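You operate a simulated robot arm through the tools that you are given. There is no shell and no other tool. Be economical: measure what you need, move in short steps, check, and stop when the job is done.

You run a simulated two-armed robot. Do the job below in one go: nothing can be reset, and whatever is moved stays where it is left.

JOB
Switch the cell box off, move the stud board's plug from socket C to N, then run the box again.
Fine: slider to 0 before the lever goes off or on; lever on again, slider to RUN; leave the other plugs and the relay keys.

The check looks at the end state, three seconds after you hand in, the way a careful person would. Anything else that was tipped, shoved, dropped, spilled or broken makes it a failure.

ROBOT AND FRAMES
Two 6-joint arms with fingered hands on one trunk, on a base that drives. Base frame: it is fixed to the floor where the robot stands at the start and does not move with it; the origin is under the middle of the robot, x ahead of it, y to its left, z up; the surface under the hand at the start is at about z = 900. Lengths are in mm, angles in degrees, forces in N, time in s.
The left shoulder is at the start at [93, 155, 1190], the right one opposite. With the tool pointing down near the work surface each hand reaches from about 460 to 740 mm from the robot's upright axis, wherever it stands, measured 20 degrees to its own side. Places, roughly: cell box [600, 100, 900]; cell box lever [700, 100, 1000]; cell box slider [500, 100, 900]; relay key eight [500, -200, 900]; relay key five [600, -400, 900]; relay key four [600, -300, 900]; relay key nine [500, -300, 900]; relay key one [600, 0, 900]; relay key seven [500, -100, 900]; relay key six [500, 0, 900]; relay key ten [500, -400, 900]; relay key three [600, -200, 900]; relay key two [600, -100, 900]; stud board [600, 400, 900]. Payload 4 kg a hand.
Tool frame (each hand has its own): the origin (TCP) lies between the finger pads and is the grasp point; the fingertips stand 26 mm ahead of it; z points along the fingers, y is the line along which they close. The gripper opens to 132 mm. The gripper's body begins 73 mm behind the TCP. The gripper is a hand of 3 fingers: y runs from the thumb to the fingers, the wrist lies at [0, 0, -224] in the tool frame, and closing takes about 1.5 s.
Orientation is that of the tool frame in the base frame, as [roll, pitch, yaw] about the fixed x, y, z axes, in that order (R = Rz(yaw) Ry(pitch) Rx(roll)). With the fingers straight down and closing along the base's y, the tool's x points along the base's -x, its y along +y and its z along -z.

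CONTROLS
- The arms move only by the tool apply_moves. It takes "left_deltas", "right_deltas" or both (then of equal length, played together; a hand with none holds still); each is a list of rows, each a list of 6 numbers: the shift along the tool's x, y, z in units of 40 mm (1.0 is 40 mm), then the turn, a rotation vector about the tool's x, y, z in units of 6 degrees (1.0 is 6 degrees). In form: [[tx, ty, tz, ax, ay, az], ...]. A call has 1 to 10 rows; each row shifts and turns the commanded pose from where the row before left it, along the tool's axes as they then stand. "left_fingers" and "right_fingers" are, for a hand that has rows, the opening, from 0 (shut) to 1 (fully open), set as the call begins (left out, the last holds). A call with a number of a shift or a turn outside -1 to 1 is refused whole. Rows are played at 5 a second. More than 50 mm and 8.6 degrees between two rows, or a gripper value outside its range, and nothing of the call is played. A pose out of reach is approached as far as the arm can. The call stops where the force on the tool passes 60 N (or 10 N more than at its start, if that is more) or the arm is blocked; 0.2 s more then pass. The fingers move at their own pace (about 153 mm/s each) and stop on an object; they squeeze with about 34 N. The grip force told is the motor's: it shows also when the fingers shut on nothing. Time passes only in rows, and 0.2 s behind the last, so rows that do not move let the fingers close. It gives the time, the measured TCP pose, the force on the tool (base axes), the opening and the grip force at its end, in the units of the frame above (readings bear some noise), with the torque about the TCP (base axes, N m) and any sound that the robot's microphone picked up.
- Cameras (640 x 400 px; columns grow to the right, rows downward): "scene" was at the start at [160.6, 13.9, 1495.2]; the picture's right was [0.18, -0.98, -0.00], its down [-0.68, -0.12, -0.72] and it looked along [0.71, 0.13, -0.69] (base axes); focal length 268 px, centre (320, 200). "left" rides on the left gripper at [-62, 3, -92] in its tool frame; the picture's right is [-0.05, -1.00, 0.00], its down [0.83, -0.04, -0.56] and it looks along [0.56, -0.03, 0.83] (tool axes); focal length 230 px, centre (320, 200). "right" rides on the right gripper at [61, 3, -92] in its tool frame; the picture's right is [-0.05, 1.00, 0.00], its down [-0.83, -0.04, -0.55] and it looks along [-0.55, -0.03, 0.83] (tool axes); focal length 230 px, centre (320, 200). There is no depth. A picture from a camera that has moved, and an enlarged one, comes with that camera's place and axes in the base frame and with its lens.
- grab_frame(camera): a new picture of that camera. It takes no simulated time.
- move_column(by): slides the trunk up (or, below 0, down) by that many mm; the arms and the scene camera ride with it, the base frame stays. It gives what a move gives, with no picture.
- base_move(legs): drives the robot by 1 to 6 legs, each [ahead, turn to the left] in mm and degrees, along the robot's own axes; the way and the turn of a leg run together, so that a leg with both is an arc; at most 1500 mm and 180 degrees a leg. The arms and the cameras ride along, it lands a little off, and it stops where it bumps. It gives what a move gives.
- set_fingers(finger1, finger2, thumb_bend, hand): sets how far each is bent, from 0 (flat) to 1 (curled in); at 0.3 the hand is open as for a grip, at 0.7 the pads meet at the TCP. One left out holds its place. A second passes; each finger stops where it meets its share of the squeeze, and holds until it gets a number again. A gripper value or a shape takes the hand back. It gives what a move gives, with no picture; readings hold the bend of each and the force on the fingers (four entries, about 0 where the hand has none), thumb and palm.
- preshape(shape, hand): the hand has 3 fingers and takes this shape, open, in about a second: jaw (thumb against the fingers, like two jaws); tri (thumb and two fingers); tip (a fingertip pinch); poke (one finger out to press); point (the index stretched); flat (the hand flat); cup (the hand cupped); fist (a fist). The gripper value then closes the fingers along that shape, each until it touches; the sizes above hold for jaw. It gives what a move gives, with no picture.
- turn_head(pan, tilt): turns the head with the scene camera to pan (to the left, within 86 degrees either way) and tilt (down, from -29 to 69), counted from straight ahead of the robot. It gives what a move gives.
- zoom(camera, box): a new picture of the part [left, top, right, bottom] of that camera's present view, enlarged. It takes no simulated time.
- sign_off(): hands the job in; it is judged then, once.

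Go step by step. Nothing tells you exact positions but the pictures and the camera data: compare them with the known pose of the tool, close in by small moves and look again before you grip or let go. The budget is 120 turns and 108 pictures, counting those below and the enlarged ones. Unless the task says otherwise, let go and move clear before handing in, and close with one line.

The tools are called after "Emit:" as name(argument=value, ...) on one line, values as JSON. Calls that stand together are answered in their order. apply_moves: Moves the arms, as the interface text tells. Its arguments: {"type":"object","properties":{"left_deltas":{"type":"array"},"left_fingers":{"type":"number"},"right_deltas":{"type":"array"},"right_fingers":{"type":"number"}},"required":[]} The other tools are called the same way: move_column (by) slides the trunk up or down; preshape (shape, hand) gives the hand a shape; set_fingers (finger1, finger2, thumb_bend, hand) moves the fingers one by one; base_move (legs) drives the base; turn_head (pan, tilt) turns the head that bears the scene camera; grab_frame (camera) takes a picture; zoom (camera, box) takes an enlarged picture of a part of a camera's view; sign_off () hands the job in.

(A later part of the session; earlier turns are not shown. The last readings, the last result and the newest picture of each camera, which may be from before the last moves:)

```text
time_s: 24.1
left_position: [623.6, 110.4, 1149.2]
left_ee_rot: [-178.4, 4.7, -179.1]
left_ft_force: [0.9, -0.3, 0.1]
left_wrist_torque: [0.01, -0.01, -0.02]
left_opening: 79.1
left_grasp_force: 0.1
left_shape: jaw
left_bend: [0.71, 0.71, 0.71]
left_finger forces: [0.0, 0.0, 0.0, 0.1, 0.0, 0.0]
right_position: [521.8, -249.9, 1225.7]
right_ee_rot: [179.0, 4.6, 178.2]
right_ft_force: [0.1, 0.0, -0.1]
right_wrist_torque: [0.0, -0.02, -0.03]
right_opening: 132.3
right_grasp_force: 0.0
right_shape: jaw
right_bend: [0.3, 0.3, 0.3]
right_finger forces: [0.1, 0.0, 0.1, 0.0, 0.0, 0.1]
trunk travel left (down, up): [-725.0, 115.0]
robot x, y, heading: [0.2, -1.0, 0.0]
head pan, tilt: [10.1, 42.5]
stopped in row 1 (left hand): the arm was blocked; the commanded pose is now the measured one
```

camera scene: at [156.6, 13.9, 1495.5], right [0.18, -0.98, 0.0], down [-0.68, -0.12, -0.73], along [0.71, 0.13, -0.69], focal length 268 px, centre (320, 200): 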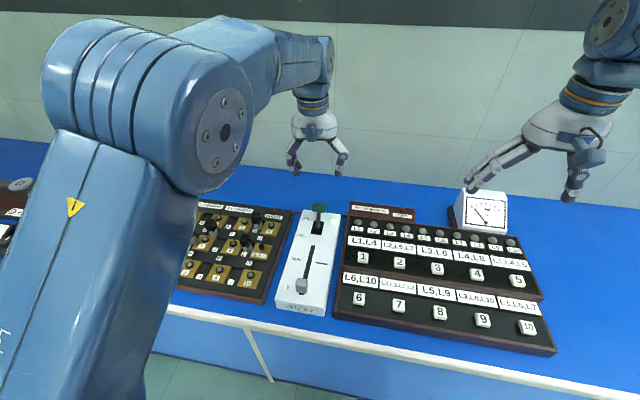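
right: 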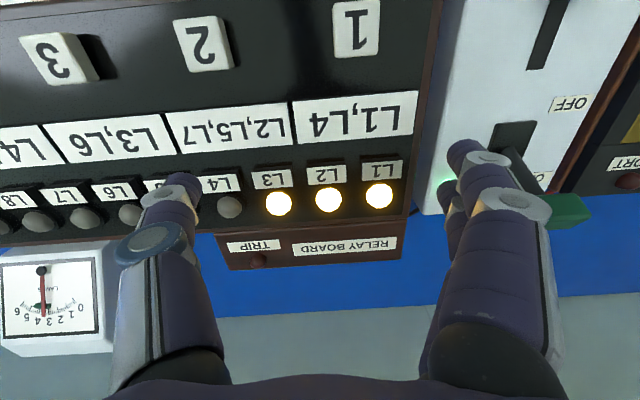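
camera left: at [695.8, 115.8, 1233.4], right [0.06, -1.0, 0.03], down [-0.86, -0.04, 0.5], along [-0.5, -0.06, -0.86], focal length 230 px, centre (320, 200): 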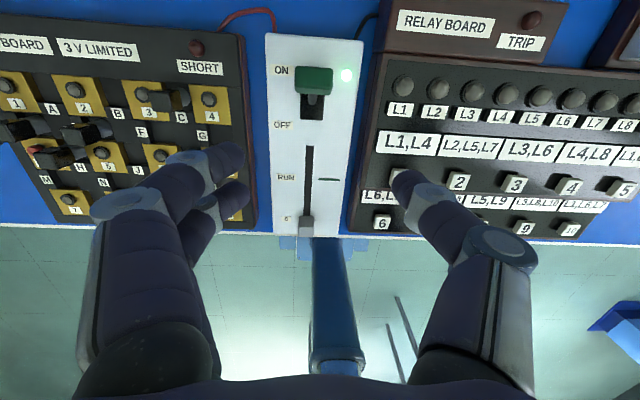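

The trunk seems to sway. I'll hold still for a moment and watch the readings.

Emit:
apply_moves(left_deltas=[[0, 0, 0, 0, 0, 0], [0, 0, 0, 0, 0, 0], [0, 0, 0, 0, 0, 0]])

Emit:
grab_frame(camera="scene")

```text
time_s: 24.9
left_position: [622.6, 111.0, 1148.0]
left_ee_rot: [-178.3, 4.5, -179.0]
left_ft_force: [0.4, 1.0, 0.6]
left_wrist_torque: [0.0, -0.02, -0.02]
left_opening: 79.2
left_grasp_force: 0.0
left_shape: jaw
left_bend: [0.71, 0.71, 0.71]
left_finger forces: [0.0, 0.1, 0.0, 0.0, 0.1, 0.1]
right_position: [523.9, -249.3, 1223.9]
right_ee_rot: [178.9, 4.4, 178.3]
right_ft_force: [0.2, 0.1, 0.6]
right_wrist_torque: [-0.01, 0.0, 0.0]
right_opening: 131.9
right_grasp_force: 0.1
right_shape: jaw
right_bend: [0.3, 0.3, 0.3]
right_finger forces: [0.1, 0.1, 0.1, 0.0, 0.1, 0.1]
trunk travel left (down, up): [-725.0, 115.0]
robot x, y, heading: [-0.4, 2.0, 0.3]
head pan, tilt: [10.1, 42.5]
```

```text
76 pictures are left
camera scene: at [157.3, 14.3, 1495.3], right [0.18, -0.98, 0.0], down [-0.68, -0.12, -0.73], along [0.71, 0.13, -0.69], focal length 268 px, centre (320, 200)
```

scene: 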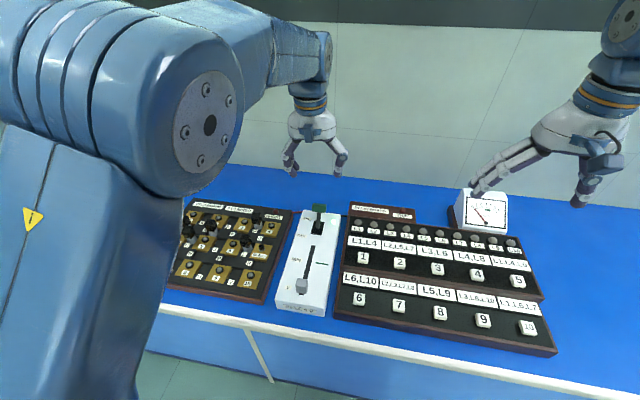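

The arm mount stays leaned back by about 4.5°, which suggests the left arm is pressing on the body. I'll test this by shifting the left hand to the left and lower.

Emit:
apply_moves(left_deltas=[[0, 0, 0.5, 0, 0, 0], [0, 0, 0.5, 0, 0, 0], [0, 0, 0.5, 0, 0, 0], [0, 0, 0, 0, 0, 0], [0, 0, 0, 0, 0, 0]])

Emit:
grab_frame(camera="scene")

```text
time_s: 26.1
left_position: [626.5, 110.0, 1088.5]
left_ee_rot: [-178.4, 4.4, -179.1]
left_ft_force: [0.1, 0.9, -0.2]
left_wrist_torque: [0.0, 0.01, -0.03]
left_opening: 78.8
left_grasp_force: 0.1
left_shape: jaw
left_bend: [0.71, 0.71, 0.71]
left_finger forces: [0.0, 0.0, 0.0, 0.1, 0.0, 0.1]
right_position: [523.1, -250.0, 1223.7]
right_ee_rot: [179.1, 4.4, 178.3]
right_ft_force: [0.0, 0.7, -0.3]
right_wrist_torque: [-0.02, 0.0, 0.01]
right_opening: 131.9
right_grasp_force: 0.1
right_shape: jaw
right_bend: [0.3, 0.3, 0.3]
right_finger forces: [0.0, 0.0, 0.0, 0.1, 0.0, 0.0]
trunk travel left (down, up): [-725.0, 115.0]
robot x, y, heading: [1.7, 0.3, 0.1]
head pan, tilt: [10.1, 42.5]
```

```text
75 pictures are left
camera scene: at [157.8, 14.2, 1495.3], right [0.18, -0.98, 0.0], down [-0.68, -0.12, -0.72], along [0.71, 0.13, -0.69], focal length 268 px, centre (320, 200)
```

scene: 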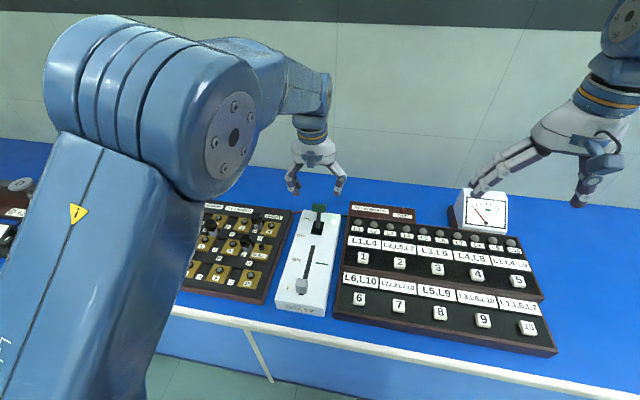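

The arm tracks normally again, with a constant 4.4° lean. I'll continue in small steps toward the spot above the lever handle.

Emit:
apply_moves(left_deltas=[[-0.3, 0, 0.2, 0, 0, 0], [-0.3, 0, 0.3, 0, 0, 0], [-0.3, 0, 0.3, 0, 0, 0], [0, 0, 0.3, 0, 0, 0], [0, 0, 0, 0, 0, 0], [0, 0, 0, 0, 0, 0]])

Emit:
grab_frame(camera="left")

Emit:
zoom(camera="scene", box=[240, 120, 400, 280])

```text
time_s: 27.0
left_position: [645.3, 107.4, 1072.6]
left_ee_rot: [-178.5, 5.7, -178.9]
left_ft_force: [-0.3, -0.1, -0.5]
left_wrist_torque: [0.01, 0.0, 0.0]
left_opening: 79.2
left_grasp_force: 0.1
left_shape: jaw
left_bend: [0.71, 0.71, 0.71]
left_finger forces: [0.0, 0.0, 0.0, 0.1, 0.1, 0.0]
right_position: [498.7, -251.1, 1224.7]
right_ee_rot: [178.8, 4.3, 178.2]
right_ft_force: [-0.5, -0.7, 0.3]
right_wrist_torque: [0.0, 0.01, 0.02]
right_opening: 132.0
right_grasp_force: 0.1
right_shape: jaw
right_bend: [0.3, 0.3, 0.3]
right_finger forces: [0.1, 0.0, 0.0, 0.1, 0.0, 0.0]
trunk travel left (down, up): [-725.0, 115.0]
robot x, y, heading: [-1.8, -1.7, -0.1]
head pan, tilt: [10.1, 42.5]
stopped in row 4 (left hand): the arm was blocked; the commanded pose is now the measured one
```

```text
74 pictures are left
camera left: at [697.4, 114.2, 1171.2], right [0.07, -1.0, 0.03], down [-0.88, -0.04, 0.47], along [-0.47, -0.06, -0.88], focal length 230 px, centre (320, 200)
```

left: 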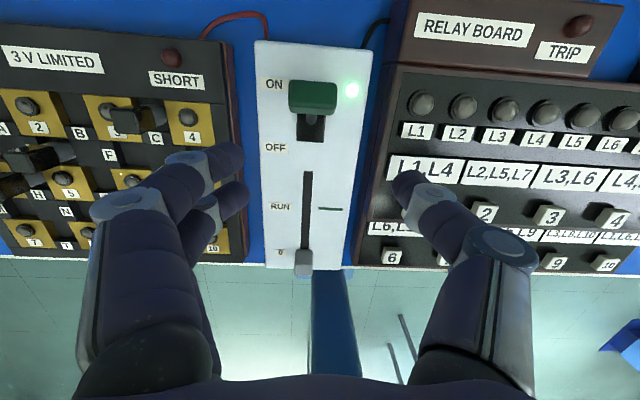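

```text
2.50 times, centred on (320, 200) of scene
camera zoom: at [154.8, 14.0, 1495.7], right [0.18, -0.98, 0.0], down [-0.68, -0.12, -0.73], along [0.71, 0.13, -0.69], focal length 670 px, centre (320, 200)
```

zoom: 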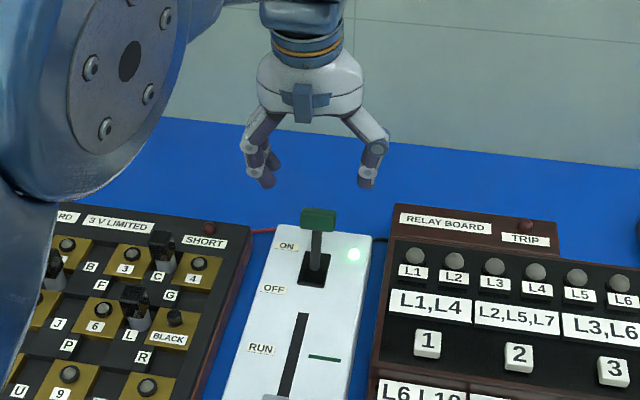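

Reaching ahead makes the body lean, so I'll bring the base 70 mm closer instead of stretching. The fingertips are well above the handle.

Emit:
base_move(legs=[[60, 0]])

Emit:
apply_moves(left_deltas=[[0, 0, 0, 0, 0, 0], [0, 0, 0, 0, 0, 0]])

Emit:
grab_frame(camera="left")

Emit:
grab_frame(camera="scene")

```text
time_s: 27.9
left_position: [694.1, 106.1, 1080.6]
left_ee_rot: [-178.5, 6.4, -179.1]
left_ft_force: [0.5, 0.0, 0.6]
left_wrist_torque: [0.01, -0.01, -0.01]
left_opening: 79.0
left_grasp_force: 0.0
left_shape: jaw
left_bend: [0.71, 0.71, 0.71]
left_finger forces: [0.0, 0.0, 0.0, 0.1, 0.0, 0.0]
right_position: [546.4, -250.0, 1238.0]
right_ee_rot: [178.8, 6.0, 178.2]
right_ft_force: [-0.9, -0.7, 2.0]
right_wrist_torque: [0.05, -0.03, 0.0]
right_opening: 132.2
right_grasp_force: 0.0
right_shape: jaw
right_bend: [0.3, 0.3, 0.3]
right_finger forces: [0.0, 0.1, 0.0, 0.1, 0.0, 0.0]
trunk travel left (down, up): [-725.0, 115.0]
robot x, y, heading: [63.4, 1.8, -0.1]
head pan, tilt: [10.1, 42.5]
```

```text
time_s: 28.5
left_position: [697.3, 108.7, 1080.3]
left_ee_rot: [-178.5, 6.3, -178.9]
left_ft_force: [-0.3, 0.2, 0.6]
left_wrist_torque: [0.0, -0.02, 0.0]
left_opening: 79.3
left_grasp_force: 0.1
left_shape: jaw
left_bend: [0.71, 0.71, 0.71]
left_finger forces: [0.0, 0.1, 0.1, 0.1, 0.0, 0.0]
right_position: [551.4, -250.0, 1206.3]
right_ee_rot: [179.1, 1.4, 178.2]
right_ft_force: [0.4, -0.1, 0.2]
right_wrist_torque: [0.04, -0.01, 0.0]
right_opening: 132.1
right_grasp_force: 0.1
right_shape: jaw
right_bend: [0.3, 0.3, 0.3]
right_finger forces: [0.0, 0.0, 0.0, 0.1, 0.1, 0.1]
trunk travel left (down, up): [-725.0, 115.0]
robot x, y, heading: [59.1, 3.1, -0.1]
head pan, tilt: [10.1, 42.5]
```

```text
72 pictures are left
camera left: at [748.0, 113.8, 1179.2], right [0.07, -1.0, 0.03], down [-0.89, -0.05, 0.46], along [-0.46, -0.06, -0.89], focal length 230 px, centre (320, 200)
```

left: 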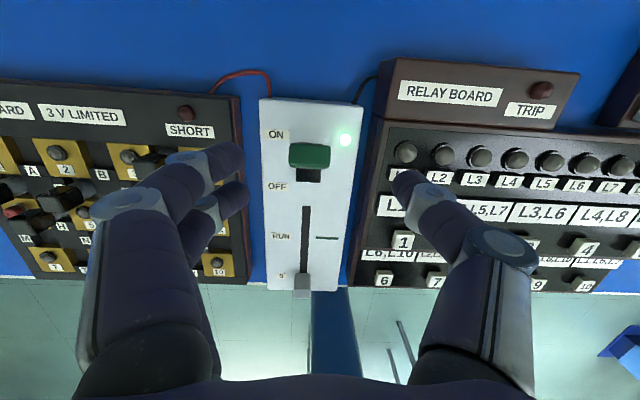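

```text
71 pictures are left
camera scene: at [222.2, 14.2, 1494.9], right [0.18, -0.98, 0.0], down [-0.68, -0.12, -0.72], along [0.71, 0.13, -0.69], focal length 268 px, centre (320, 200)
```

scene: 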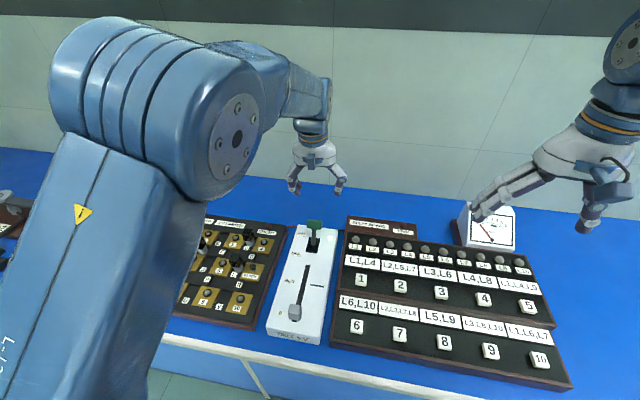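

The handle now reads as about (683, 110, 957), tilted forward. I'll lower around it, open.

Emit:
apply_moves(left_deltas=[[0.25, 0, 0.5, 0, 0, 0], [0.2, 0, 0.5, 0, 0, 0], [0.1, 0, 0.5, 0, 0, 0], [0.1, 0, 0.5, 0, 0, 0], [0, 0, 0, 0, 0, 0], [0, 0, 0, 0, 0, 0]])

Emit:
grab_frame(camera="left")

Emit:
zoom(camera="scene", box=[240, 160, 400, 320])

```text
time_s: 29.9
left_position: [678.5, 107.7, 997.4]
left_ee_rot: [-178.7, 6.5, -178.9]
left_ft_force: [0.8, -0.2, 0.8]
left_wrist_torque: [-0.03, 0.0, 0.02]
left_opening: 79.3
left_grasp_force: 0.1
left_shape: jaw
left_bend: [0.71, 0.71, 0.71]
left_finger forces: [0.0, 0.1, 0.1, 0.1, 0.0, 0.0]
right_position: [548.4, -249.4, 1206.4]
right_ee_rot: [179.1, 1.5, 178.3]
right_ft_force: [0.2, 0.2, 0.5]
right_wrist_torque: [0.03, -0.02, -0.01]
right_opening: 132.3
right_grasp_force: 0.1
right_shape: jaw
right_bend: [0.3, 0.3, 0.3]
right_finger forces: [0.1, 0.0, 0.0, 0.0, 0.0, 0.0]
trunk travel left (down, up): [-725.0, 115.0]
robot x, y, heading: [59.5, -1.1, 0.2]
head pan, tilt: [10.1, 42.5]
```

```text
70 pictures are left
camera left: at [728.4, 113.0, 1097.1], right [0.07, -1.0, 0.03], down [-0.89, -0.05, 0.46], along [-0.46, -0.06, -0.89], focal length 230 px, centre (320, 200)
```

left: 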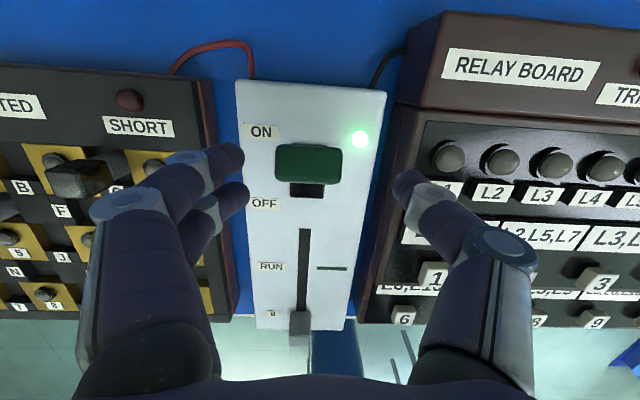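

```text
2.50 times, centred on (320, 240) of scene
camera zoom: at [219.2, 14.2, 1495.4], right [0.18, -0.98, 0.0], down [-0.68, -0.12, -0.73], along [0.71, 0.13, -0.69], focal length 670 px, centre (320, 100)
```

zoom: 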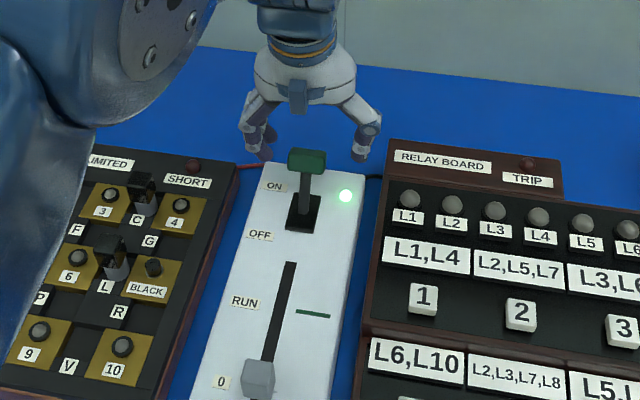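

The handle's top is near z 969. I'll lower 36 mm, nudge 5 mm left, and close on it.

Emit:
apply_moves(left_deltas=[[-0.1, 0.12, 0.45, 0, 0, 0], [0, 0, 0.4, 0, 0, 0], [0, 0, 0, 0, 0, 0]])

Emit:
grab_frame(camera="left")

Emit:
zoom(camera="scene", box=[260, 160, 380, 280])

```text
time_s: 30.7
left_position: [687.3, 111.5, 964.9]
left_ee_rot: [-178.6, 6.4, -178.9]
left_ft_force: [0.6, -0.1, 0.4]
left_wrist_torque: [0.01, 0.01, -0.03]
left_opening: 79.4
left_grasp_force: 0.0
left_shape: jaw
left_bend: [0.71, 0.71, 0.71]
left_finger forces: [0.1, 0.0, 0.1, 0.1, 0.0, 0.1]
right_position: [547.4, -248.8, 1205.1]
right_ee_rot: [178.9, 1.4, 178.3]
right_ft_force: [-0.3, 0.0, -0.5]
right_wrist_torque: [-0.03, -0.01, 0.03]
right_opening: 131.8
right_grasp_force: 0.1
right_shape: jaw
right_bend: [0.3, 0.3, 0.3]
right_finger forces: [0.0, 0.0, 0.0, 0.0, 0.1, 0.0]
trunk travel left (down, up): [-725.0, 115.0]
robot x, y, heading: [62.1, -3.4, 0.2]
head pan, tilt: [10.1, 42.5]
```

```text
68 pictures are left
camera left: at [737.0, 116.5, 1064.1], right [0.07, -1.0, 0.03], down [-0.89, -0.05, 0.46], along [-0.46, -0.06, -0.89], focal length 230 px, centre (320, 200)
```

left: 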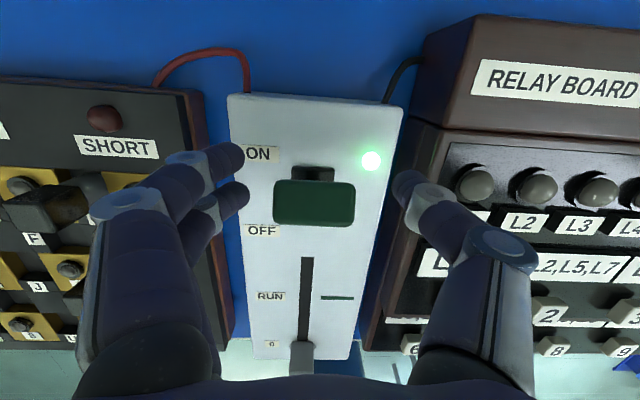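

```text
3.33 times, centred on (320, 220) of scene
camera zoom: at [219.9, 14.0, 1495.3], right [0.18, -0.98, 0.0], down [-0.68, -0.12, -0.72], along [0.71, 0.13, -0.69], focal length 894 px, centre (320, 133)
```

zoom: 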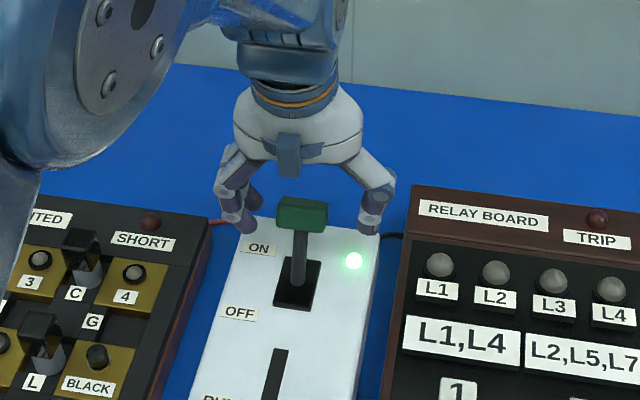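

The handle sits between the fingers. I'll close on it.

Emit:
apply_moves(left_deltas=[[0.08, 0.05, 0, 0, 0, 0], [0, 0, 0, 0, 0, 0], [0, 0, 0, 0, 0, 0], [0, 0, 0, 0, 0, 0], [0, 0, 0, 0, 0, 0], [0, 0, 0, 0, 0, 0]], left_fingers=0.15)

Emit:
grab_frame(camera="left")

Emit:
zoom(camera="scene", box=[260, 160, 380, 280])

```text
time_s: 32.1
left_position: [682.8, 111.4, 963.9]
left_ee_rot: [-178.6, 6.4, -178.9]
left_ft_force: [-2.0, -4.9, -4.0]
left_wrist_torque: [-0.56, 0.07, -0.22]
left_opening: 27.3
left_grasp_force: 34.2
left_shape: jaw
left_bend: [0.74, 0.74, 0.71]
left_finger forces: [13.0, 15.2, 0.0, 0.0, 33.3, 0.0]
right_position: [548.4, -250.6, 1204.9]
right_ee_rot: [179.0, 1.3, 178.4]
right_ft_force: [0.2, -1.0, -0.2]
right_wrist_torque: [-0.02, -0.01, 0.02]
right_opening: 131.9
right_grasp_force: 0.0
right_shape: jaw
right_bend: [0.3, 0.3, 0.3]
right_finger forces: [0.1, 0.1, 0.0, 0.1, 0.0, 0.1]
trunk travel left (down, up): [-725.0, 115.0]
robot x, y, heading: [61.0, -0.4, 0.0]
head pan, tilt: [10.1, 42.5]
```

```text
66 pictures are left
camera left: at [733.5, 117.4, 1063.5], right [0.07, -1.0, 0.03], down [-0.89, -0.05, 0.46], along [-0.46, -0.06, -0.89], focal length 230 px, centre (320, 200)
```

left: 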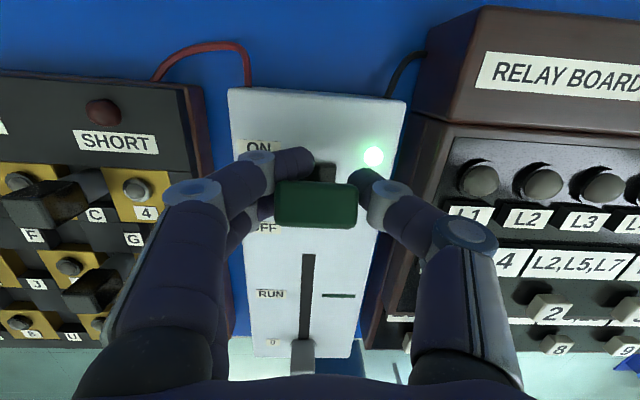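

```text
3.33 times, centred on (320, 220) of scene
camera zoom: at [220.4, 13.4, 1495.2], right [0.18, -0.98, 0.0], down [-0.68, -0.12, -0.72], along [0.71, 0.13, -0.69], focal length 894 px, centre (320, 133)
```

zoom: 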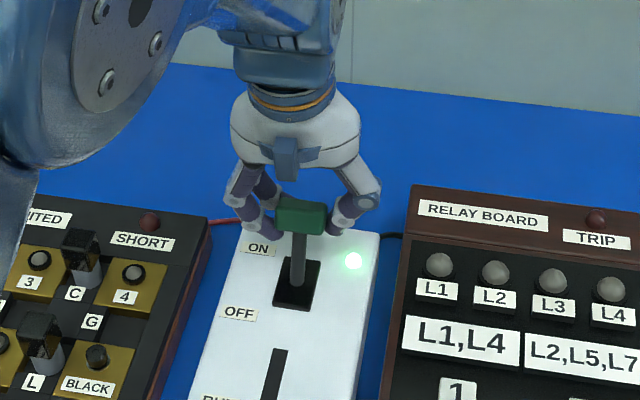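

The handle is gripped. I'll swing it back along its arc toward OFF.

Emit:
apply_moves(left_deltas=[[0.4, 0, -0.18, 0, 0, 0], [0.4, 0, -0.12, 0, 0, 0], [0.4, 0, 0, 0, 0, 0], [0.35, 0, 0.05, 0, 0, 0], [0, 0, 0, 0, 0, 0]])

Emit:
grab_frame(camera="left")

Emit:
zoom(camera="scene", box=[260, 160, 380, 280])

```text
time_s: 33.3
left_position: [630.8, 116.9, 970.6]
left_ee_rot: [-174.8, 7.6, -175.4]
left_ft_force: [57.8, -25.8, -31.3]
left_wrist_torque: [-0.02, -0.56, -0.04]
left_opening: 19.3
left_grasp_force: 33.9
left_shape: jaw
left_bend: [0.77, 0.71, 0.7]
left_finger forces: [39.1, 13.0, 0.0, 0.0, 35.3, 0.0]
right_position: [542.1, -255.0, 1172.1]
right_ee_rot: [179.0, -3.6, 178.3]
right_ft_force: [-0.1, 0.7, 0.2]
right_wrist_torque: [0.01, 0.04, 0.03]
right_opening: 131.9
right_grasp_force: 0.1
right_shape: jaw
right_bend: [0.3, 0.3, 0.3]
right_finger forces: [0.0, 0.1, 0.0, 0.1, 0.1, 0.1]
trunk travel left (down, up): [-725.0, 115.0]
robot x, y, heading: [61.3, -1.5, 0.1]
head pan, tilt: [10.1, 42.5]
stopped in row 5 (left hand): the force on the tool passed its limit at 62 N (the readings are from after the stop); the commanded pose is now the measured one
```

```text
64 pictures are left
camera left: at [678.7, 131.6, 1071.3], right [0.12, -0.99, 0.1], down [-0.9, -0.06, 0.44], along [-0.43, -0.14, -0.89], focal length 230 px, centre (320, 200)
```

left: 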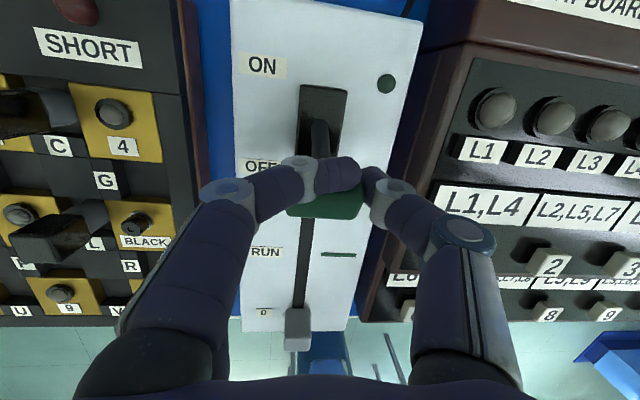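

```text
3.33 times, centred on (320, 220) of scene
camera zoom: at [242.1, 9.5, 1492.1], right [0.18, -0.98, -0.01], down [-0.69, -0.12, -0.71], along [0.7, 0.13, -0.7], focal length 894 px, centre (320, 133)
```

zoom: 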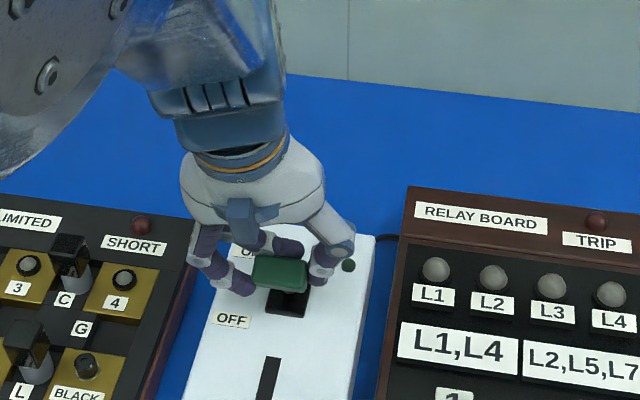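

The lamp is dark, so the lever is OFF against its stop. I'll ease off, open, and lift away.

Emit:
apply_moves(left_deltas=[[-0.25, 0, 0, 0, 0, 0], [0, 0, 0, 0, 0, 0]])

Emit:
apply_moves(left_deltas=[[0, 0, 0, 0, 0, 0], [0, 0, 0, 0, 0, 0], [0, 0, 0, 0, 0, 0], [0, 0, -0.7, 0, 0, 0], [0, 0, -0.8, 0, 0, 0], [0, 0, -0.8, 0, 0, 0], [0, 0, 0, 0, 0, 0], [0, 0, 0, 0, 0, 0]], left_fingers=0.6)

Emit:
grab_frame(camera="scene")

Emit:
grab_frame(camera="left")

```text
time_s: 33.9
left_position: [627.5, 118.2, 981.9]
left_ee_rot: [-175.8, 8.2, -176.3]
left_ft_force: [14.9, -17.8, -6.7]
left_wrist_torque: [-0.17, -0.26, -0.09]
left_opening: 20.9
left_grasp_force: 34.2
left_shape: jaw
left_bend: [0.78, 0.72, 0.7]
left_finger forces: [8.7, 15.8, 0.0, 0.0, 36.2, 0.0]
right_position: [530.5, -253.6, 1181.0]
right_ee_rot: [179.0, -2.8, 178.4]
right_ft_force: [0.1, -0.3, -0.5]
right_wrist_torque: [-0.01, -0.01, 0.0]
right_opening: 131.9
right_grasp_force: 0.1
right_shape: jaw
right_bend: [0.3, 0.3, 0.3]
right_finger forces: [0.0, 0.1, 0.1, 0.1, 0.1, 0.1]
trunk travel left (down, up): [-725.0, 115.0]
robot x, y, heading: [53.3, 0.3, -0.2]
head pan, tilt: [10.1, 42.5]
```

```text
time_s: 35.7
left_position: [607.9, 120.3, 1069.6]
left_ee_rot: [-176.2, 8.1, -176.9]
left_ft_force: [0.0, -0.6, -0.2]
left_wrist_torque: [0.05, 0.0, 0.02]
left_opening: 78.7
left_grasp_force: 0.1
left_shape: jaw
left_bend: [0.71, 0.71, 0.71]
left_finger forces: [0.1, 0.1, 0.0, 0.0, 0.0, 0.0]
right_position: [526.2, -250.0, 1182.1]
right_ee_rot: [179.2, -2.3, 178.3]
right_ft_force: [0.3, 0.0, 0.5]
right_wrist_torque: [0.02, -0.01, 0.01]
right_opening: 132.1
right_grasp_force: 0.1
right_shape: jaw
right_bend: [0.3, 0.3, 0.3]
right_finger forces: [0.1, 0.0, 0.0, 0.0, 0.0, 0.1]
trunk travel left (down, up): [-725.0, 115.0]
robot x, y, heading: [61.4, 1.0, 0.1]
head pan, tilt: [10.1, 42.5]
```

```text
62 pictures are left
camera scene: at [219.7, 13.4, 1495.4], right [0.18, -0.98, 0.0], down [-0.68, -0.12, -0.73], along [0.71, 0.13, -0.69], focal length 268 px, centre (320, 200)
```

scene: 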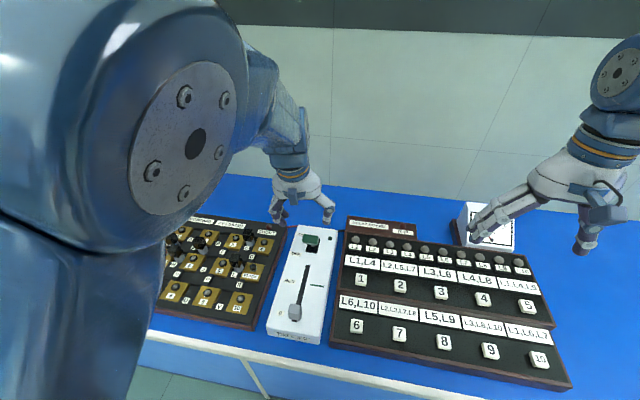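

```text
61 pictures are left
camera left: at [655.5, 131.9, 1169.6], right [0.1, -0.99, 0.07], down [-0.9, -0.06, 0.43], along [-0.43, -0.11, -0.9], focal length 230 px, centre (320, 200)
```

left: 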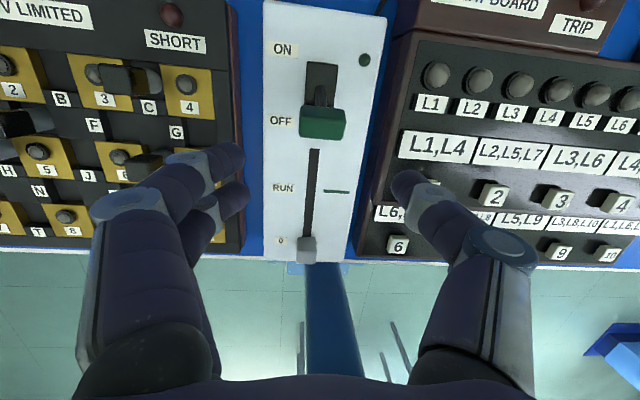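

The lever is OFF, its lamp is dark, and the slider is at 0. Next is the plug: I'll zoom on the board and straighten the hand, moving it to the left at a safe height.

Emit:
apply_moves(left_deltas=[[0, 0.8, -0.3, -0.32, 0.7, 0.25], [0, 0.8, 0, -0.32, 0.65, 0.25], [0, 0.8, 0, 0, 0, 0], [0, 0.8, 0, 0, 0, 0], [0, 0.6, 0, 0, 0, 0], [0, 0, 0, 0, 0, 0], [0, 0, 0, 0, 0, 0]])

Emit:
grab_frame(camera="left")

Emit:
zoom(camera="scene", box=[150, 200, 300, 335])

```text
time_s: 37.3
left_position: [604.3, 274.0, 1079.4]
left_ee_rot: [179.8, 0.1, 179.8]
left_ft_force: [-0.4, -0.1, -0.4]
left_wrist_torque: [-0.02, -0.03, -0.02]
left_opening: 78.7
left_grasp_force: 0.0
left_shape: jaw
left_bend: [0.71, 0.71, 0.71]
left_finger forces: [0.1, 0.0, 0.1, 0.1, 0.1, 0.1]
right_position: [528.2, -250.2, 1184.0]
right_ee_rot: [179.3, -2.4, 178.3]
right_ft_force: [0.2, -0.1, 0.5]
right_wrist_torque: [0.01, -0.01, 0.01]
right_opening: 131.9
right_grasp_force: 0.0
right_shape: jaw
right_bend: [0.3, 0.3, 0.3]
right_finger forces: [0.0, 0.0, 0.0, 0.0, 0.1, 0.0]
trunk travel left (down, up): [-725.0, 115.0]
robot x, y, heading: [58.8, -0.9, 0.3]
head pan, tilt: [10.1, 42.5]
```

```text
60 pictures are left
camera left: at [665.7, 275.8, 1172.5], right [0.05, -1.0, 0.0], down [-0.83, -0.04, 0.56], along [-0.55, -0.02, -0.83], focal length 230 px, centre (320, 200)
```

left: 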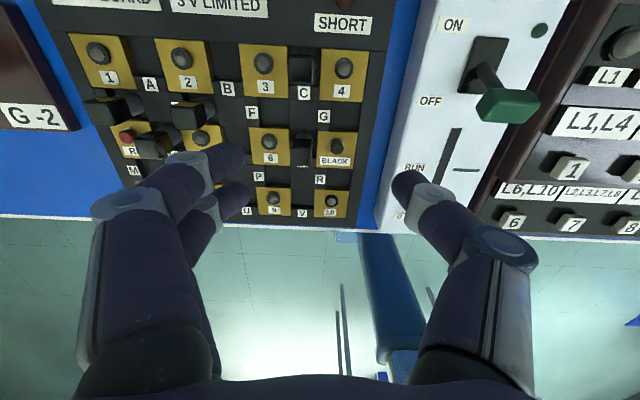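

```text
2.96 times, centred on (225, 268) of scene
camera zoom: at [220.4, 14.4, 1495.3], right [0.18, -0.98, 0.0], down [-0.68, -0.12, -0.72], along [0.71, 0.13, -0.69], focal length 795 px, centre (602, 0)
```

zoom: 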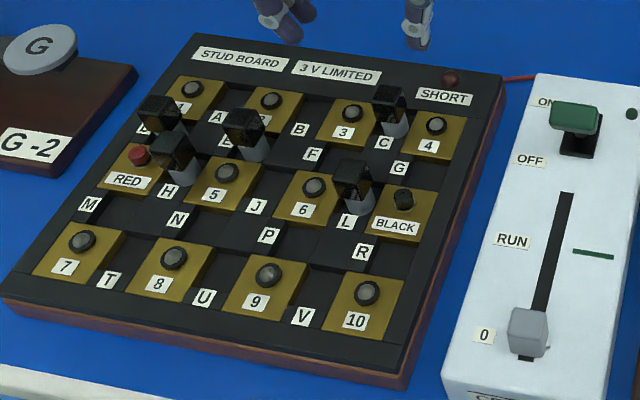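

All lamps are off. I'll zoom closely at socket N and plug C.

Emit:
zoom(camera="scene", box=[175, 240, 225, 280])

Emit:
zoom(camera="scene", box=[220, 220, 270, 260])

Emit:
zoom(camera="left", box=[200, 20, 380, 130])

```text
10.00 times, centred on (200, 260) of scene
camera zoom: at [220.4, 14.4, 1495.3], right [0.18, -0.98, 0.0], down [-0.68, -0.12, -0.72], along [0.71, 0.13, -0.69], focal length 2682 px, centre (1520, -400)
```

zoom: 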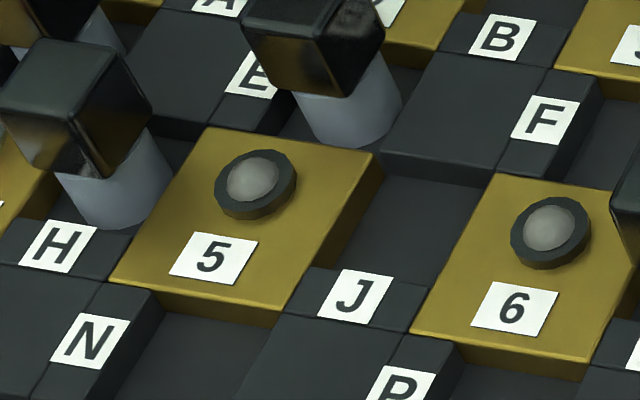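

```text
10.00 times, centred on (245, 240) of scene
camera zoom: at [220.4, 14.4, 1495.3], right [0.18, -0.98, 0.0], down [-0.68, -0.12, -0.72], along [0.71, 0.13, -0.69], focal length 2682 px, centre (1070, -200)
```

zoom: 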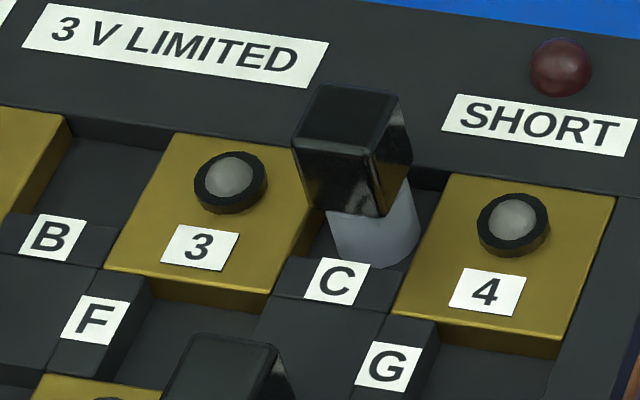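

```text
3.56 times, centred on (290, 75) of left
camera zoom: at [665.7, 275.8, 1172.5], right [0.05, -1.0, 0.0], down [-0.83, -0.04, 0.56], along [-0.55, -0.02, -0.83], focal length 818 px, centre (427, 644)
```

zoom: 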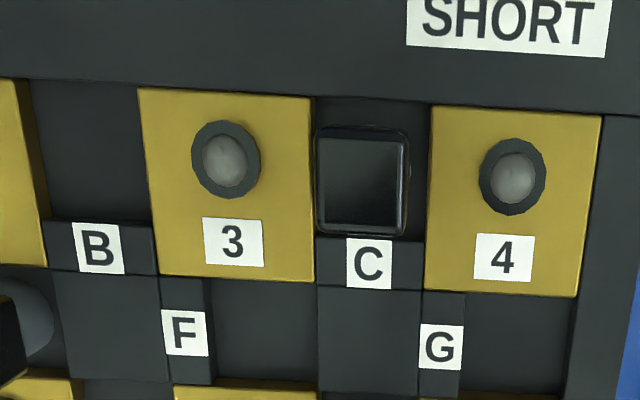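

The sockets are square wells, and plug C is a round peg with a square black cap, its top near (649, 291, 930). A plug at H stands diagonally beside N, so I'll turn the hand 90° to put the single thumb on the far side.

Emit:
apply_moves(left_deltas=[[0, 0, 0, 0, 0, -1], [0, 0, 0, 0, 0, -1], [0, 0, 0, 0, 0, -1], [0, 0, 0, 0, 0, -1], [0, 0, 0, 0, 0, -1], [0, 0, 0, 0, 0, -1], [0, 0, 0, 0, 0, -1], [0, 0, 0, 0, 0, -1]])

Emit:
apply_moves(left_deltas=[[0, 0, 0, 0, 0, -1], [0, 0, 0, 0, 0, -1], [0, 0, 0, 0, 0, -1], [0, 0, 0, 0, 0, -1], [0, 0, 0, 0, 0, -1], [0, 0, 0, 0, 0, -1], [0, 0, 0, 0, 0, -1], [0, 0, 0, 0, 0, 0], [0, 0, 0, 0, 0, 0]])

Emit:
grab_frame(camera="left")

Emit:
grab_frame(camera="scene")

```text
time_s: 39.1
left_position: [603.9, 274.8, 1080.4]
left_ee_rot: [179.8, 0.2, -132.2]
left_ft_force: [0.4, 0.4, 0.0]
left_wrist_torque: [-0.02, 0.02, 0.02]
left_opening: 79.0
left_grasp_force: 0.0
left_shape: jaw
left_bend: [0.71, 0.71, 0.71]
left_finger forces: [0.0, 0.0, 0.0, 0.0, 0.0, 0.0]
right_position: [528.3, -250.9, 1183.4]
right_ee_rot: [179.2, -2.4, 178.3]
right_ft_force: [1.5, 0.7, -0.2]
right_wrist_torque: [0.03, -0.02, 0.01]
right_opening: 131.9
right_grasp_force: 0.1
right_shape: jaw
right_bend: [0.3, 0.3, 0.3]
right_finger forces: [0.0, 0.0, 0.0, 0.0, 0.1, 0.1]
trunk travel left (down, up): [-725.0, 115.0]
robot x, y, heading: [58.8, -1.5, 0.0]
head pan, tilt: [10.1, 42.5]
```

```text
time_s: 41.1
left_position: [611.0, 274.5, 1080.0]
left_ee_rot: [179.9, -0.4, -97.3]
left_ft_force: [0.2, 0.0, -0.3]
left_wrist_torque: [-0.04, 0.0, 0.02]
left_opening: 78.7
left_grasp_force: 0.0
left_shape: jaw
left_bend: [0.71, 0.71, 0.71]
left_finger forces: [0.0, 0.1, 0.1, 0.0, 0.0, 0.0]
left hand out of reach, approached as far as the arm can: row 6, 7
right_position: [528.6, -249.7, 1181.8]
right_ee_rot: [179.2, -2.3, 178.2]
right_ft_force: [-0.5, -0.1, -0.9]
right_wrist_torque: [0.01, 0.0, 0.0]
right_opening: 131.9
right_grasp_force: 0.2
right_shape: jaw
right_bend: [0.3, 0.3, 0.3]
right_finger forces: [0.0, 0.1, 0.1, 0.0, 0.0, 0.0]
trunk travel left (down, up): [-725.0, 115.0]
robot x, y, heading: [58.0, -1.1, -0.1]
head pan, tilt: [10.1, 42.5]
```

```text
55 pictures are left
camera left: at [616.1, 335.9, 1173.3], right [1.0, -0.08, 0.0], down [-0.06, -0.83, 0.56], along [-0.05, -0.56, -0.83], focal length 230 px, centre (320, 200)
```

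left: 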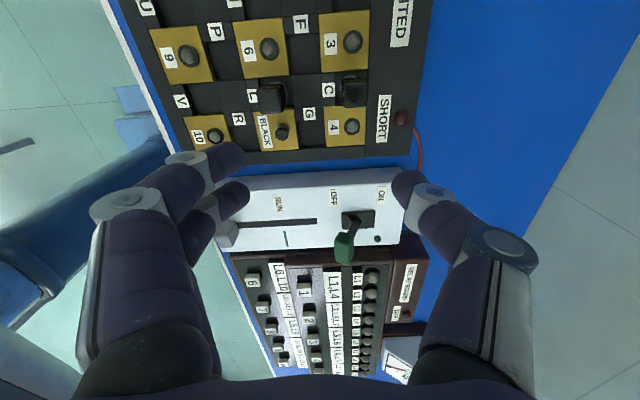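

```text
54 pictures are left
camera scene: at [220.9, 14.2, 1495.2], right [0.18, -0.98, 0.0], down [-0.68, -0.12, -0.72], along [0.71, 0.13, -0.69], focal length 268 px, centre (320, 200)
```

scene: 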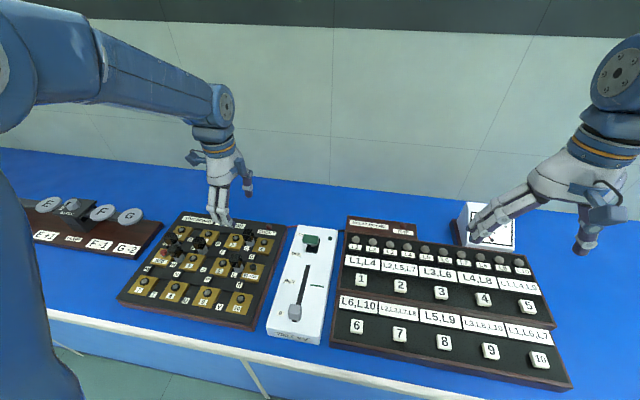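

The yaw stops at about -97°, which will do. Cap C reads as about (646, 293, 930), so I'll go above it.

Emit:
apply_moves(left_deltas=[[-0.3, -0.4, 0, 0, 0, 0], [-0.28, -0.4, 0, 0, 0, 0], [0, 0, 0.7, 0, 0, 0], [0, 0, 0.7, 0, 0, 0], [0, 0, 0.6, 0, 0, 0], [0, 0, 0, 0, 0, 0], [0, 0, 0, 0, 0, 0]], left_fingers=0.5)

Emit:
grab_frame(camera="left")

Emit:
zoom(camera="scene", box=[180, 180, 300, 280])

```text
time_s: 42.7
left_position: [646.9, 294.4, 1001.3]
left_ee_rot: [179.9, -0.5, -97.4]
left_ft_force: [-0.7, 0.3, -0.6]
left_wrist_torque: [-0.01, -0.03, 0.01]
left_opening: 66.6
left_grasp_force: 0.1
left_shape: jaw
left_bend: [0.73, 0.73, 0.7]
left_finger forces: [0.1, 0.0, 0.0, 0.0, 0.0, 0.0]
right_position: [528.0, -250.2, 1183.0]
right_ee_rot: [179.1, -2.5, 178.3]
right_ft_force: [0.0, 0.3, -0.5]
right_wrist_torque: [0.01, -0.03, 0.01]
right_opening: 132.0
right_grasp_force: 0.0
right_shape: jaw
right_bend: [0.3, 0.3, 0.3]
right_finger forces: [0.0, 0.1, 0.0, 0.0, 0.0, 0.0]
trunk travel left (down, up): [-725.0, 115.0]
robot x, y, heading: [56.1, 0.4, -0.0]
head pan, tilt: [10.1, 42.5]
```

```text
53 pictures are left
camera left: at [652.4, 354.7, 1093.8], right [1.0, -0.08, 0.0], down [-0.06, -0.82, 0.56], along [-0.05, -0.56, -0.83], focal length 230 px, centre (320, 200)
```

left: 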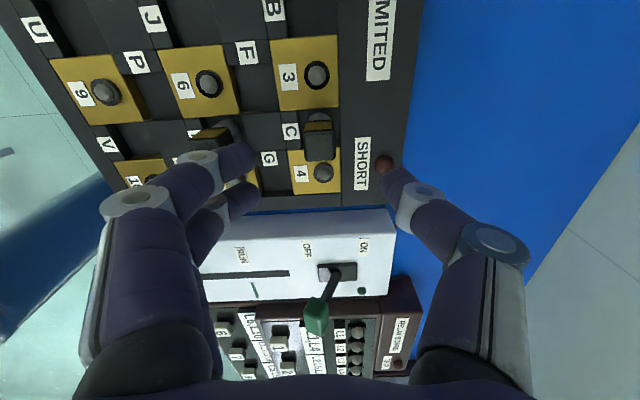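

```text
4.00 times, centred on (240, 230) of scene
camera zoom: at [220.7, 14.3, 1495.2], right [0.18, -0.98, 0.0], down [-0.68, -0.12, -0.72], along [0.71, 0.13, -0.69], focal length 1073 px, centre (640, 80)
```

zoom: 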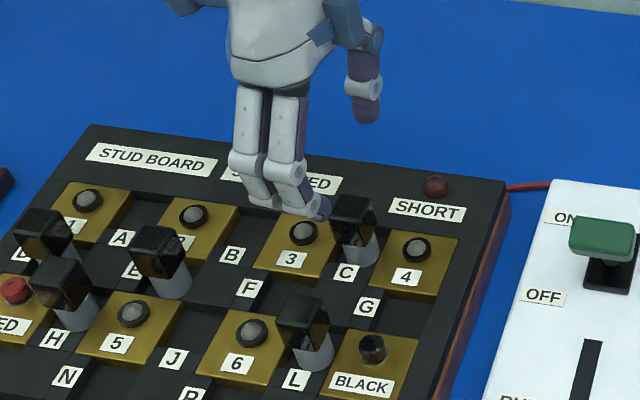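

The cap is at about (645, 290, 932). I'll move down around it in two stages.

Emit:
apply_moves(left_deltas=[[0.12, 0.02, 0.5, 0, 0, 0], [0, 0, 0.5, 0, 0, 0], [0, 0, 0.4, 0, 0, 0], [0, 0, 0, 0, 0, 0], [0, 0, 0, 0, 0, 0]])

Emit:
grab_frame(camera="left")

Emit:
zoom(camera="scene", box=[180, 180, 300, 280])

```text
time_s: 43.9
left_position: [644.6, 288.9, 945.3]
left_ee_rot: [-180.0, -0.5, -97.4]
left_ft_force: [-0.2, -0.2, 0.5]
left_wrist_torque: [-0.01, 0.01, 0.02]
left_opening: 66.8
left_grasp_force: 0.0
left_shape: jaw
left_bend: [0.73, 0.73, 0.7]
left_finger forces: [0.0, 0.0, 0.0, 0.0, 0.1, 0.0]
right_position: [528.3, -250.5, 1182.3]
right_ee_rot: [179.2, -2.4, 178.3]
right_ft_force: [-0.5, -0.2, 0.2]
right_wrist_torque: [0.0, 0.03, -0.01]
right_opening: 132.3
right_grasp_force: 0.1
right_shape: jaw
right_bend: [0.3, 0.3, 0.3]
right_finger forces: [0.0, 0.0, 0.0, 0.0, 0.1, 0.0]
trunk travel left (down, up): [-725.0, 115.0]
robot x, y, heading: [60.4, -1.9, 0.0]
head pan, tilt: [10.1, 42.5]
```

```text
51 pictures are left
camera left: at [648.8, 349.6, 1037.5], right [1.0, -0.08, 0.0], down [-0.06, -0.82, 0.56], along [-0.05, -0.56, -0.83], focal length 230 px, centre (320, 200)
```

left: 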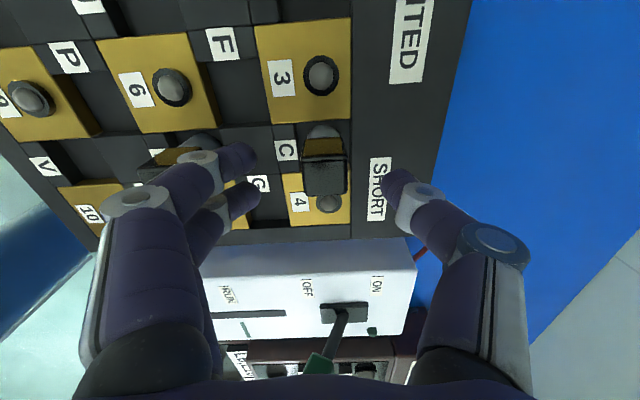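

```text
4.00 times, centred on (240, 230) of scene
camera zoom: at [220.7, 14.3, 1495.2], right [0.18, -0.98, 0.0], down [-0.68, -0.12, -0.72], along [0.71, 0.13, -0.69], focal length 1073 px, centre (640, 80)
```

zoom: 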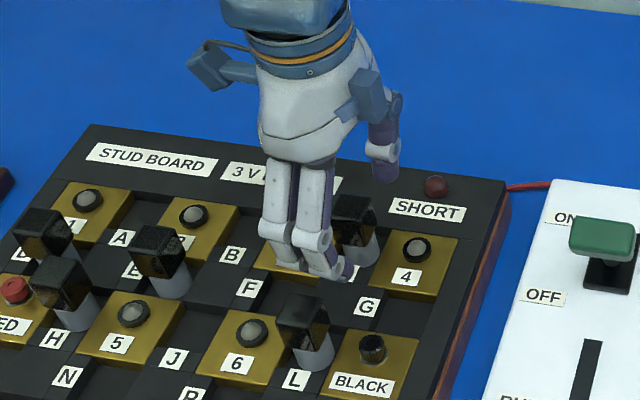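

Well aligned. I'll lower 20 mm more and close on the cap.

Emit:
apply_moves(left_deltas=[[-0.06, -0.04, 0.25, 0, 0, 0], [0, 0, 0.25, 0, 0, 0], [0, 0, 0, 0, 0, 0]])

Emit:
apply_moves(left_deltas=[[0, 0, 0, 0, 0, 0], [0, 0, 0, 0, 0, 0], [0, 0, 0, 0, 0, 0], [0, 0, 0, 0, 0, 0], [0, 0, 0, 0, 0, 0], [0, 0, 0, 0, 0, 0]], left_fingers=0.1)

Emit:
grab_frame(camera="left")

Emit:
zoom(camera="scene", box=[180, 180, 300, 280])

```text
time_s: 44.7
left_position: [646.3, 289.9, 925.4]
left_ee_rot: [179.9, -0.5, -97.3]
left_ft_force: [-0.3, 0.3, 0.2]
left_wrist_torque: [0.04, 0.0, -0.03]
left_opening: 66.5
left_grasp_force: 0.0
left_shape: jaw
left_bend: [0.73, 0.73, 0.7]
left_finger forces: [0.1, 0.0, 0.0, 0.1, 0.0, 0.0]
right_position: [527.4, -249.9, 1181.5]
right_ee_rot: [179.1, -2.3, 178.4]
right_ft_force: [-0.3, 0.7, 0.4]
right_wrist_torque: [0.02, -0.02, 0.0]
right_opening: 131.9
right_grasp_force: 0.0
right_shape: jaw
right_bend: [0.3, 0.3, 0.3]
right_finger forces: [0.0, 0.0, 0.0, 0.0, 0.0, 0.0]
trunk travel left (down, up): [-725.0, 115.0]
robot x, y, heading: [61.4, 0.9, 0.1]
head pan, tilt: [10.1, 42.5]
```

```text
time_s: 46.1
left_position: [647.0, 289.5, 925.0]
left_ee_rot: [179.9, -0.5, -97.4]
left_ft_force: [-0.2, -0.1, 0.6]
left_wrist_torque: [0.03, -0.01, 0.01]
left_opening: 18.4
left_grasp_force: 34.1
left_shape: jaw
left_bend: [0.73, 0.72, 0.7]
left_finger forces: [14.5, 14.8, 0.0, 0.0, 30.3, 0.0]
right_position: [527.8, -249.3, 1182.7]
right_ee_rot: [179.2, -2.4, 178.3]
right_ft_force: [-0.8, 0.4, 0.3]
right_wrist_torque: [0.01, -0.02, -0.02]
right_opening: 132.0
right_grasp_force: 0.1
right_shape: jaw
right_bend: [0.3, 0.3, 0.3]
right_finger forces: [0.1, 0.0, 0.0, 0.0, 0.1, 0.0]
trunk travel left (down, up): [-725.0, 115.0]
robot x, y, heading: [59.7, 1.2, 0.3]
head pan, tilt: [10.1, 42.5]
```

```text
49 pictures are left
camera left: at [651.2, 351.8, 1017.8], right [1.0, -0.08, 0.0], down [-0.06, -0.82, 0.56], along [-0.05, -0.56, -0.83], focal length 230 px, centre (320, 200)
```

left: 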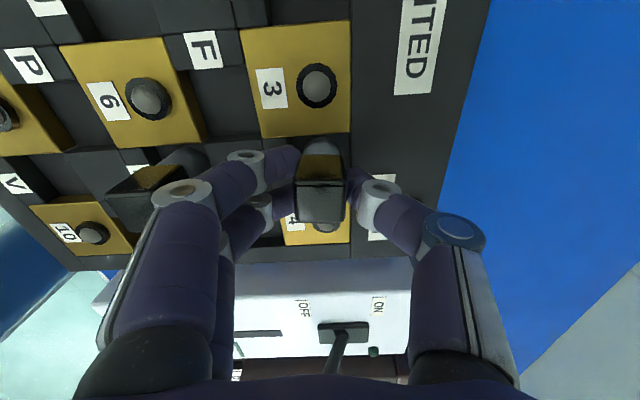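

```text
4.00 times, centred on (240, 230) of scene
camera zoom: at [220.8, 14.2, 1495.2], right [0.18, -0.98, 0.0], down [-0.68, -0.12, -0.72], along [0.71, 0.13, -0.69], focal length 1073 px, centre (640, 80)
```

zoom: 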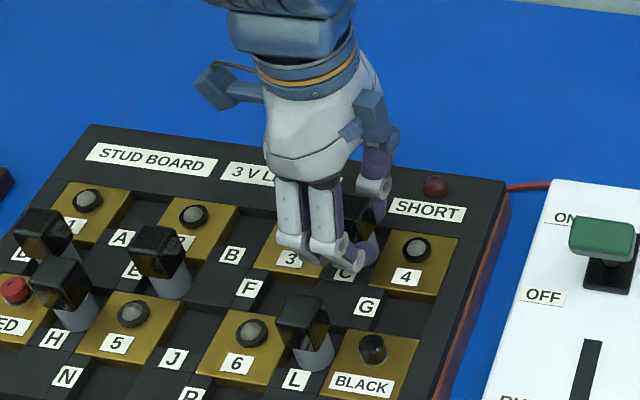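

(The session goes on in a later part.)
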